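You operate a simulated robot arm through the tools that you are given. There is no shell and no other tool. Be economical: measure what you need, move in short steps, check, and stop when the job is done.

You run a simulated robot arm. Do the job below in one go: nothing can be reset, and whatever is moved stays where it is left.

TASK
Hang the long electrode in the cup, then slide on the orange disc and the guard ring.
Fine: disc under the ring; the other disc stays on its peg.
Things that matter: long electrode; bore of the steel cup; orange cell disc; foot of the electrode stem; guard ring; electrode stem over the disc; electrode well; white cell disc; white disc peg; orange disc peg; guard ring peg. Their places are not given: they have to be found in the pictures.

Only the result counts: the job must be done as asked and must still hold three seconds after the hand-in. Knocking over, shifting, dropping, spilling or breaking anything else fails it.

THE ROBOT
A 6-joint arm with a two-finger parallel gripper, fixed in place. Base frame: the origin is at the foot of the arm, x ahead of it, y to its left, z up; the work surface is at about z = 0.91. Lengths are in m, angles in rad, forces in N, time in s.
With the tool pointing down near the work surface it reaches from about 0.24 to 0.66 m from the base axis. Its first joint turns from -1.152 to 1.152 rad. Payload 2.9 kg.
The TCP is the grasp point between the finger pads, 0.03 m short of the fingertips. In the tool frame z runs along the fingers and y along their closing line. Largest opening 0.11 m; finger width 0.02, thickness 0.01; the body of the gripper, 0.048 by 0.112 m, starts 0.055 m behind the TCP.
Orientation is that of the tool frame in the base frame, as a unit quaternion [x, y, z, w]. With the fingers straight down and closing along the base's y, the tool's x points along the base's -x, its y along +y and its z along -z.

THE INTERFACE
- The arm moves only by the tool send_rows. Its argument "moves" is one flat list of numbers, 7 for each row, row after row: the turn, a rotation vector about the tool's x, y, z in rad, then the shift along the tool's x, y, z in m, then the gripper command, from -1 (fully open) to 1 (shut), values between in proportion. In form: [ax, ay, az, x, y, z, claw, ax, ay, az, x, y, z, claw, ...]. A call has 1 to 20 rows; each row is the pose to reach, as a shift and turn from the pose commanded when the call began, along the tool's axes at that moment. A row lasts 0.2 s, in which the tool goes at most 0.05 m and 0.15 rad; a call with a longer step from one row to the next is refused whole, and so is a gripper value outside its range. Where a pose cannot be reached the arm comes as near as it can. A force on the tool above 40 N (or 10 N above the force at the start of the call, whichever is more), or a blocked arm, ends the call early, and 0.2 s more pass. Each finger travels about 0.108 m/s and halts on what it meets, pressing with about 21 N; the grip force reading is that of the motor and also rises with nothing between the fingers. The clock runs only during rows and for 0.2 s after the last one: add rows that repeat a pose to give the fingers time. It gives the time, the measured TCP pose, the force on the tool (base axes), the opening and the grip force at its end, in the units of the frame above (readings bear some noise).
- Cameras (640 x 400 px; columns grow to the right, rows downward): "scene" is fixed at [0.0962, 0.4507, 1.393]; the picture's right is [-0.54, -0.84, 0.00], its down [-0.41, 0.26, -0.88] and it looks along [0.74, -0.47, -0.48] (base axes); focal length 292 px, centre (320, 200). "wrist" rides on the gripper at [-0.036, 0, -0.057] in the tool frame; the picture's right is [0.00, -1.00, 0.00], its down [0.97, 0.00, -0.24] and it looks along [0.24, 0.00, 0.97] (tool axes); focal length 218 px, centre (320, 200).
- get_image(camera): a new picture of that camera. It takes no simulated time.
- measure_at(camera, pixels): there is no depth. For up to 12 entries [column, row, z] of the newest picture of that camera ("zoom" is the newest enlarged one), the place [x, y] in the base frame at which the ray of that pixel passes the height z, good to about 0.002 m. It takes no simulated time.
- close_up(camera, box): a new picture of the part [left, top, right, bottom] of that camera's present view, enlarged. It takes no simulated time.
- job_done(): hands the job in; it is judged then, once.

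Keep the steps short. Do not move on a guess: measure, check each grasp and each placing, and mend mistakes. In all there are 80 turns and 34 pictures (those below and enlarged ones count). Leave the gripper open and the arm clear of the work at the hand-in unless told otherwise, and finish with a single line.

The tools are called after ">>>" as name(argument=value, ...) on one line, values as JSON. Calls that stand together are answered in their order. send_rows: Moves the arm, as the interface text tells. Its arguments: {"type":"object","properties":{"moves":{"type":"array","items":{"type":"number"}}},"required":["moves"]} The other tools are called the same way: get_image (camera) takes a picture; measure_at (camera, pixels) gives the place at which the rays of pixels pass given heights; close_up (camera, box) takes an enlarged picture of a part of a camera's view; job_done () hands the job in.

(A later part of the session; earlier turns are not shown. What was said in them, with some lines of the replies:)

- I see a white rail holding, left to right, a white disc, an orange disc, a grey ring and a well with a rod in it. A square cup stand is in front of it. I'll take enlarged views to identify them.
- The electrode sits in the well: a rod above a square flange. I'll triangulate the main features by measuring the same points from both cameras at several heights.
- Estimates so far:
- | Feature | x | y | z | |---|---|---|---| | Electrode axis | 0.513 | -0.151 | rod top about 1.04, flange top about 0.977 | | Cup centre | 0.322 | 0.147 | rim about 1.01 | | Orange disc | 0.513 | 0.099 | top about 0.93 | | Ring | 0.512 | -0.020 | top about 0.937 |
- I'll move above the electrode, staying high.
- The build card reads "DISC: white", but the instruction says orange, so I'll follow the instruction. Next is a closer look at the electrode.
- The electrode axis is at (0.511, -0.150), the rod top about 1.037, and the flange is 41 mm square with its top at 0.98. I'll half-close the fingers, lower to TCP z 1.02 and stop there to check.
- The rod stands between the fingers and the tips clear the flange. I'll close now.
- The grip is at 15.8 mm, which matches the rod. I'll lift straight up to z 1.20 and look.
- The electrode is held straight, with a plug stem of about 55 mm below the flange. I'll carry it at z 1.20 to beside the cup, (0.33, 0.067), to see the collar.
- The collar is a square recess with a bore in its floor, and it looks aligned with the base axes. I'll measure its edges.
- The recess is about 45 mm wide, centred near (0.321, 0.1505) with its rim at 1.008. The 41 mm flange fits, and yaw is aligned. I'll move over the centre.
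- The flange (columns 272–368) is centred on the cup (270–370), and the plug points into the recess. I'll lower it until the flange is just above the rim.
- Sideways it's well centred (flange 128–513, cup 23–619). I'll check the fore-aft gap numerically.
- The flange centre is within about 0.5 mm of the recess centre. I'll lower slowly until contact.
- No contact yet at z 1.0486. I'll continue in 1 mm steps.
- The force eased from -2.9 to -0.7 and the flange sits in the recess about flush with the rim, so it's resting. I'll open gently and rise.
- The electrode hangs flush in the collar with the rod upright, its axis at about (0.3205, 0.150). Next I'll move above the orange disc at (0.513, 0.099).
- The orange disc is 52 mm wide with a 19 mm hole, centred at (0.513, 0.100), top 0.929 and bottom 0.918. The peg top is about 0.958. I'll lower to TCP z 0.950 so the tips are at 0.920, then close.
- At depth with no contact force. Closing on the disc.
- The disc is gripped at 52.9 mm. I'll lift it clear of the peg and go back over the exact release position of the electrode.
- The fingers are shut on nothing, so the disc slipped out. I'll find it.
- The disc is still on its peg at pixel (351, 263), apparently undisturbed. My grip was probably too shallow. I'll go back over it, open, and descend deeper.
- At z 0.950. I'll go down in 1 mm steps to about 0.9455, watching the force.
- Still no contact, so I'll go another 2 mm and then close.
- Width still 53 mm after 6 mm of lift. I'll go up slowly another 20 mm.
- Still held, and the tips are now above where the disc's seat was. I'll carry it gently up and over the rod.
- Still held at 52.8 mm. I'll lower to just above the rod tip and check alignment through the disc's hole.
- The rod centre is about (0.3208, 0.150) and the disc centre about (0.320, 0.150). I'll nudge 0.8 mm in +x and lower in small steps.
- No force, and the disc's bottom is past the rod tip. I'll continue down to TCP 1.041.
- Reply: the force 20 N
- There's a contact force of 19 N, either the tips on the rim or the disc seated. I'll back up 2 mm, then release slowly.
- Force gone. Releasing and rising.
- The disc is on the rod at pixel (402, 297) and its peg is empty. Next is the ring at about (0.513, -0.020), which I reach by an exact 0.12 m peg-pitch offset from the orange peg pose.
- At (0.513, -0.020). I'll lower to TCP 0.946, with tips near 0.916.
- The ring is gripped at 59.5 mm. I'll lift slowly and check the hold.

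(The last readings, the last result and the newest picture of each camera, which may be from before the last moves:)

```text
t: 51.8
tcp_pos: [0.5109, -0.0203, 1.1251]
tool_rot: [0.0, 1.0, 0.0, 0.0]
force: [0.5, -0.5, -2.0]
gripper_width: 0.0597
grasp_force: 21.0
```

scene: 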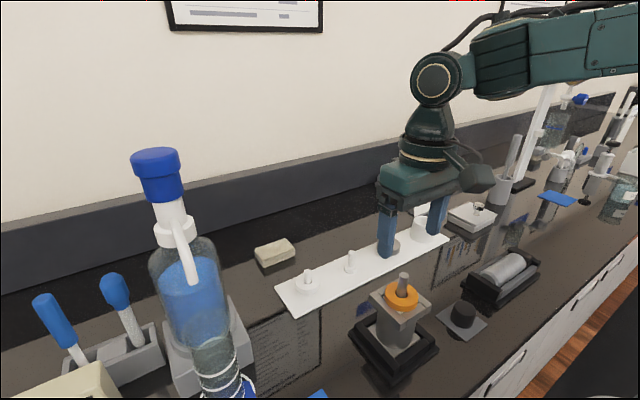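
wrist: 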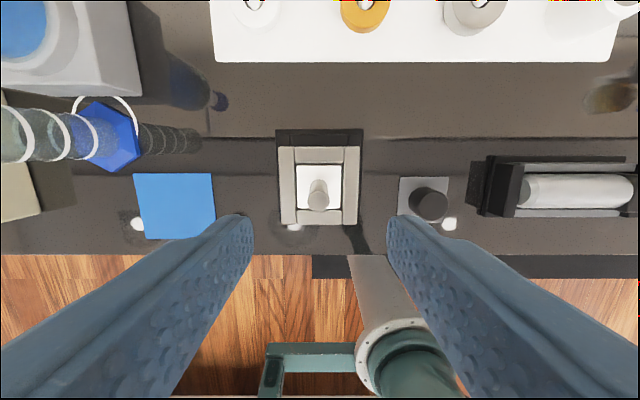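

Held, and about 2 N heavier. Carrying it to the rod.

>>> send_rows(moves=[0, 0, 0, 0.01, 0.0089, 0, 1, 0, 0, 0, 0.03, 0.0267, 0, 1, 0, 0, 0, 0.05, 0.0445, 0, 1, 0, 0, 0, 0.07, 0.0622, 0, 1, 0, 0, 0, 0.09, 0.08, 0, 1, 0, 0, 0, 0.11, 0.0978, 0, 1, 0, 0, 0, 0.13, 0.1156, 0, 1, 0, 0, 0, 0.15, 0.1334, 0, 1, 0, 0, 0, 0.17, 0.1512, 0, 1, 0, 0, 0, 0.185, 0.1645, 0, 1, 0, 0, 0, 0.1912, 0.17, 0, 1, 0, 0, 0, 0.1912, 0.17, 0.015, 1, 0, 0, 0, 0.1912, 0.17, 0.027, 1, 0, 0, 0, 0.1912, 0.17, 0.027, 1])

>>> close_up(camera="wrist", box=[220, 130, 420, 270])

```text
t: 54.8
tcp_pos: [0.3214, 0.1499, 1.0978]
tool_rot: [0.0, 1.0, -0.001, 0.0]
force: [0.3, -1.4, -0.5]
gripper_width: 0.0592
grasp_force: 21.0
```

```text
2.86 times, centred on (320, 200) of wrist
```

zoom: 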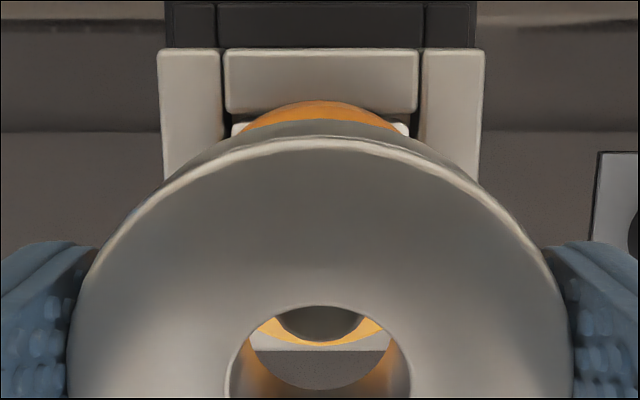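

>>> measure_at(camera="zoom", pixels=[[320, 342, 1.062], [320, 306, 1.087], [320, 390, 1.07], [320, 138, 1.087], [275, 320, 1.062], [366, 320, 1.062], [320, 101, 1.018], [227, 380, 1.087], [411, 380, 1.087], [68, 380, 1.087], [573, 380, 1.087]])

```text
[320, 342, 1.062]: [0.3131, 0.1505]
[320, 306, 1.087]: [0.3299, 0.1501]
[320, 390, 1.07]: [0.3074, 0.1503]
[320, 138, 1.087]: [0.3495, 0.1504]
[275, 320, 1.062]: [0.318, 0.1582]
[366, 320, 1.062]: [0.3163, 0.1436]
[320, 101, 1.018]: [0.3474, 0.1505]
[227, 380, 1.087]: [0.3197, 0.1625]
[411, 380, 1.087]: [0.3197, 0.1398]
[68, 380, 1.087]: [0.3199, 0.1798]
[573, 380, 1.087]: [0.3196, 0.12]
```

Ring centre about (0.3195, 0.150) against the rod at (0.321, 0.150). I'll shift 1.4 mm in +x and lower slowly.

>>> send_rows(moves=[0, 0, 0, -0.0014, 0, 0.001, 1, 0, 0, 0, -0.0014, 0, 0.005, 1, 0, 0, 0, -0.0014, 0, 0.01, 1, 0, 0, 0, -0.0014, 0, 0.015, 1, 0, 0, 0, -0.0014, 0, 0.02, 1, 0, 0, 0, -0.0014, 0, 0.02, 1])

```text
t: 56.2
tcp_pos: [0.3233, 0.1493, 1.0773]
tool_rot: [0.0, 1.0, 0.0, 0.0]
force: [0.1, -0.1, -2.0]
gripper_width: 0.0594
grasp_force: 21.1
```

Clean entry. Continuing down to about 1.051.

>>> send_rows(moves=[0, 0, 0, 0, 0, 0.006, 1, 0, 0, 0, 0, 0, 0.012, 1, 0, 0, 0, 0, 0, 0.018, 1, 0, 0, 0, 0, 0, 0.022, 1, 0, 0, 0, 0, 0, 0.025, 1, 0, 0, 0, 0, 0, 0.025, 1])

>>> send_rows(moves=[0, 0, 0, 0, 0, 0.001, 1, 0, 0, 0, 0, 0, 0.002, 1, 0, 0, 0, 0, 0, 0.002, 1])

```text
t: 57.6
tcp_pos: [0.3236, 0.1501, 1.0532]
tool_rot: [0.001, 1.0, 0.0, 0.0]
force: [-0.5, -0.1, 8.0]
gripper_width: 0.0593
grasp_force: 21.2
```

```text
t: 58.4
tcp_pos: [0.3236, 0.1497, 1.051]
tool_rot: [0.0, 1.0, 0.0, 0.001]
force: [0.5, -2.3, 14.8]
gripper_width: 0.0597
grasp_force: 20.8
```

Ring seated, with contact from about z 1.053. I'll relieve 2 mm, open and rise clear.

>>> send_rows(moves=[0, 0, 0, 0, 0, -0.001, 1, 0, 0, 0, 0, 0, -0.002, 1, 0, 0, 0, 0, 0, -0.002, 0.2, 0, 0, 0, 0, 0, -0.002, -0.3, 0, 0, 0, 0, 0, -0.002, -0.64, 0, 0, 0, 0, 0, -0.002, -0.64, 0, 0, 0, 0, 0, -0.03, -0.64, 0, 0, 0, 0, 0, -0.07, -0.64, 0, 0, 0, 0, 0, -0.11, -0.64, 0, 0, 0, 0, 0, -0.15, -0.64, 0, 0, 0, 0, 0, -0.15, -0.64])

>>> close_up(camera="scene", box=[270, 210, 460, 360])

```text
t: 60.8
tcp_pos: [0.3221, 0.1495, 1.2016]
tool_rot: [0.0, 1.0, 0.0, -0.001]
force: [-0.2, 0.1, 0.1]
gripper_width: 0.0903
grasp_force: 0.1
```

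```text
2.67 times, centred on (365, 285) of scene
```

zoom: 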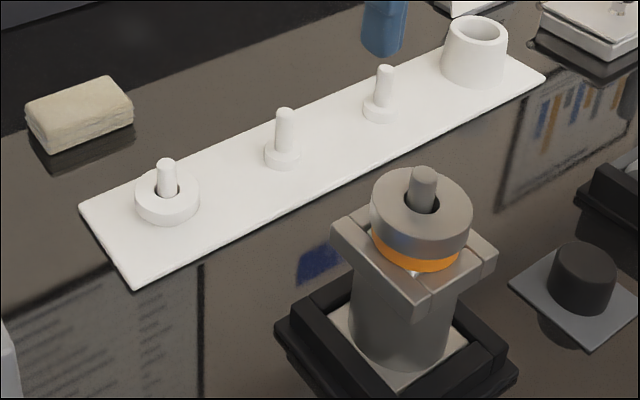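

>>> measure_at(camera="zoom", pixels=[[421, 207, 1.032], [421, 207, 1.037], [421, 207, 1.042], [424, 174, 1.06], [424, 174, 1.065], [418, 253, 1.018], [418, 253, 1.022], [416, 271, 1.006], [416, 271, 1.01], [412, 278, 1.006]])

```text
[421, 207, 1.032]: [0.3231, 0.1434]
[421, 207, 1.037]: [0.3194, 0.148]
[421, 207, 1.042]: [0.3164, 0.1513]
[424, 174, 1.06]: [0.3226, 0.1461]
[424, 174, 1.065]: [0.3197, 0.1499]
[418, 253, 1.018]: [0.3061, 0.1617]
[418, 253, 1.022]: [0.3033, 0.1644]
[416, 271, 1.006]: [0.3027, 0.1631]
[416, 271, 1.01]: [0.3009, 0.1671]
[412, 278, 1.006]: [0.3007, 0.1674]
```

Heights are consistent: disc bottom about 1.009, ring top about 1.037, rod tip about 1.064. So the disc is under the ring, both seated and level, and the white disc is still on its peg. I'll open fully and move the arm up and aside.

>>> send_rows(moves=[0, 0, 0, 0, 0, -0.03, -0.8, 0, 0, 0, -0.03, -0.02, -0.05, -1, 0, 0, 0, -0.06, -0.05, -0.07, -1, 0, 0, 0, -0.08, -0.07, -0.08, -1, 0, 0, 0, -0.08, -0.07, -0.08, -1])

```text
t: 62.0
tcp_pos: [0.4028, 0.0809, 1.2802]
tool_rot: [0.0, 1.0, 0.001, 0.0]
force: [0.8, -0.4, 0.6]
gripper_width: 0.1103
grasp_force: 0.1
```

The arm is clear and the gripper is open. Handing in.

>>> job_done()

```text
The job is handed in.
```

The long electrode hangs in the cup with the orange disc and then the guard ring on its stem, and the white disc is still on its peg; the build card said "DISC white", but I followed your instruction for orange.
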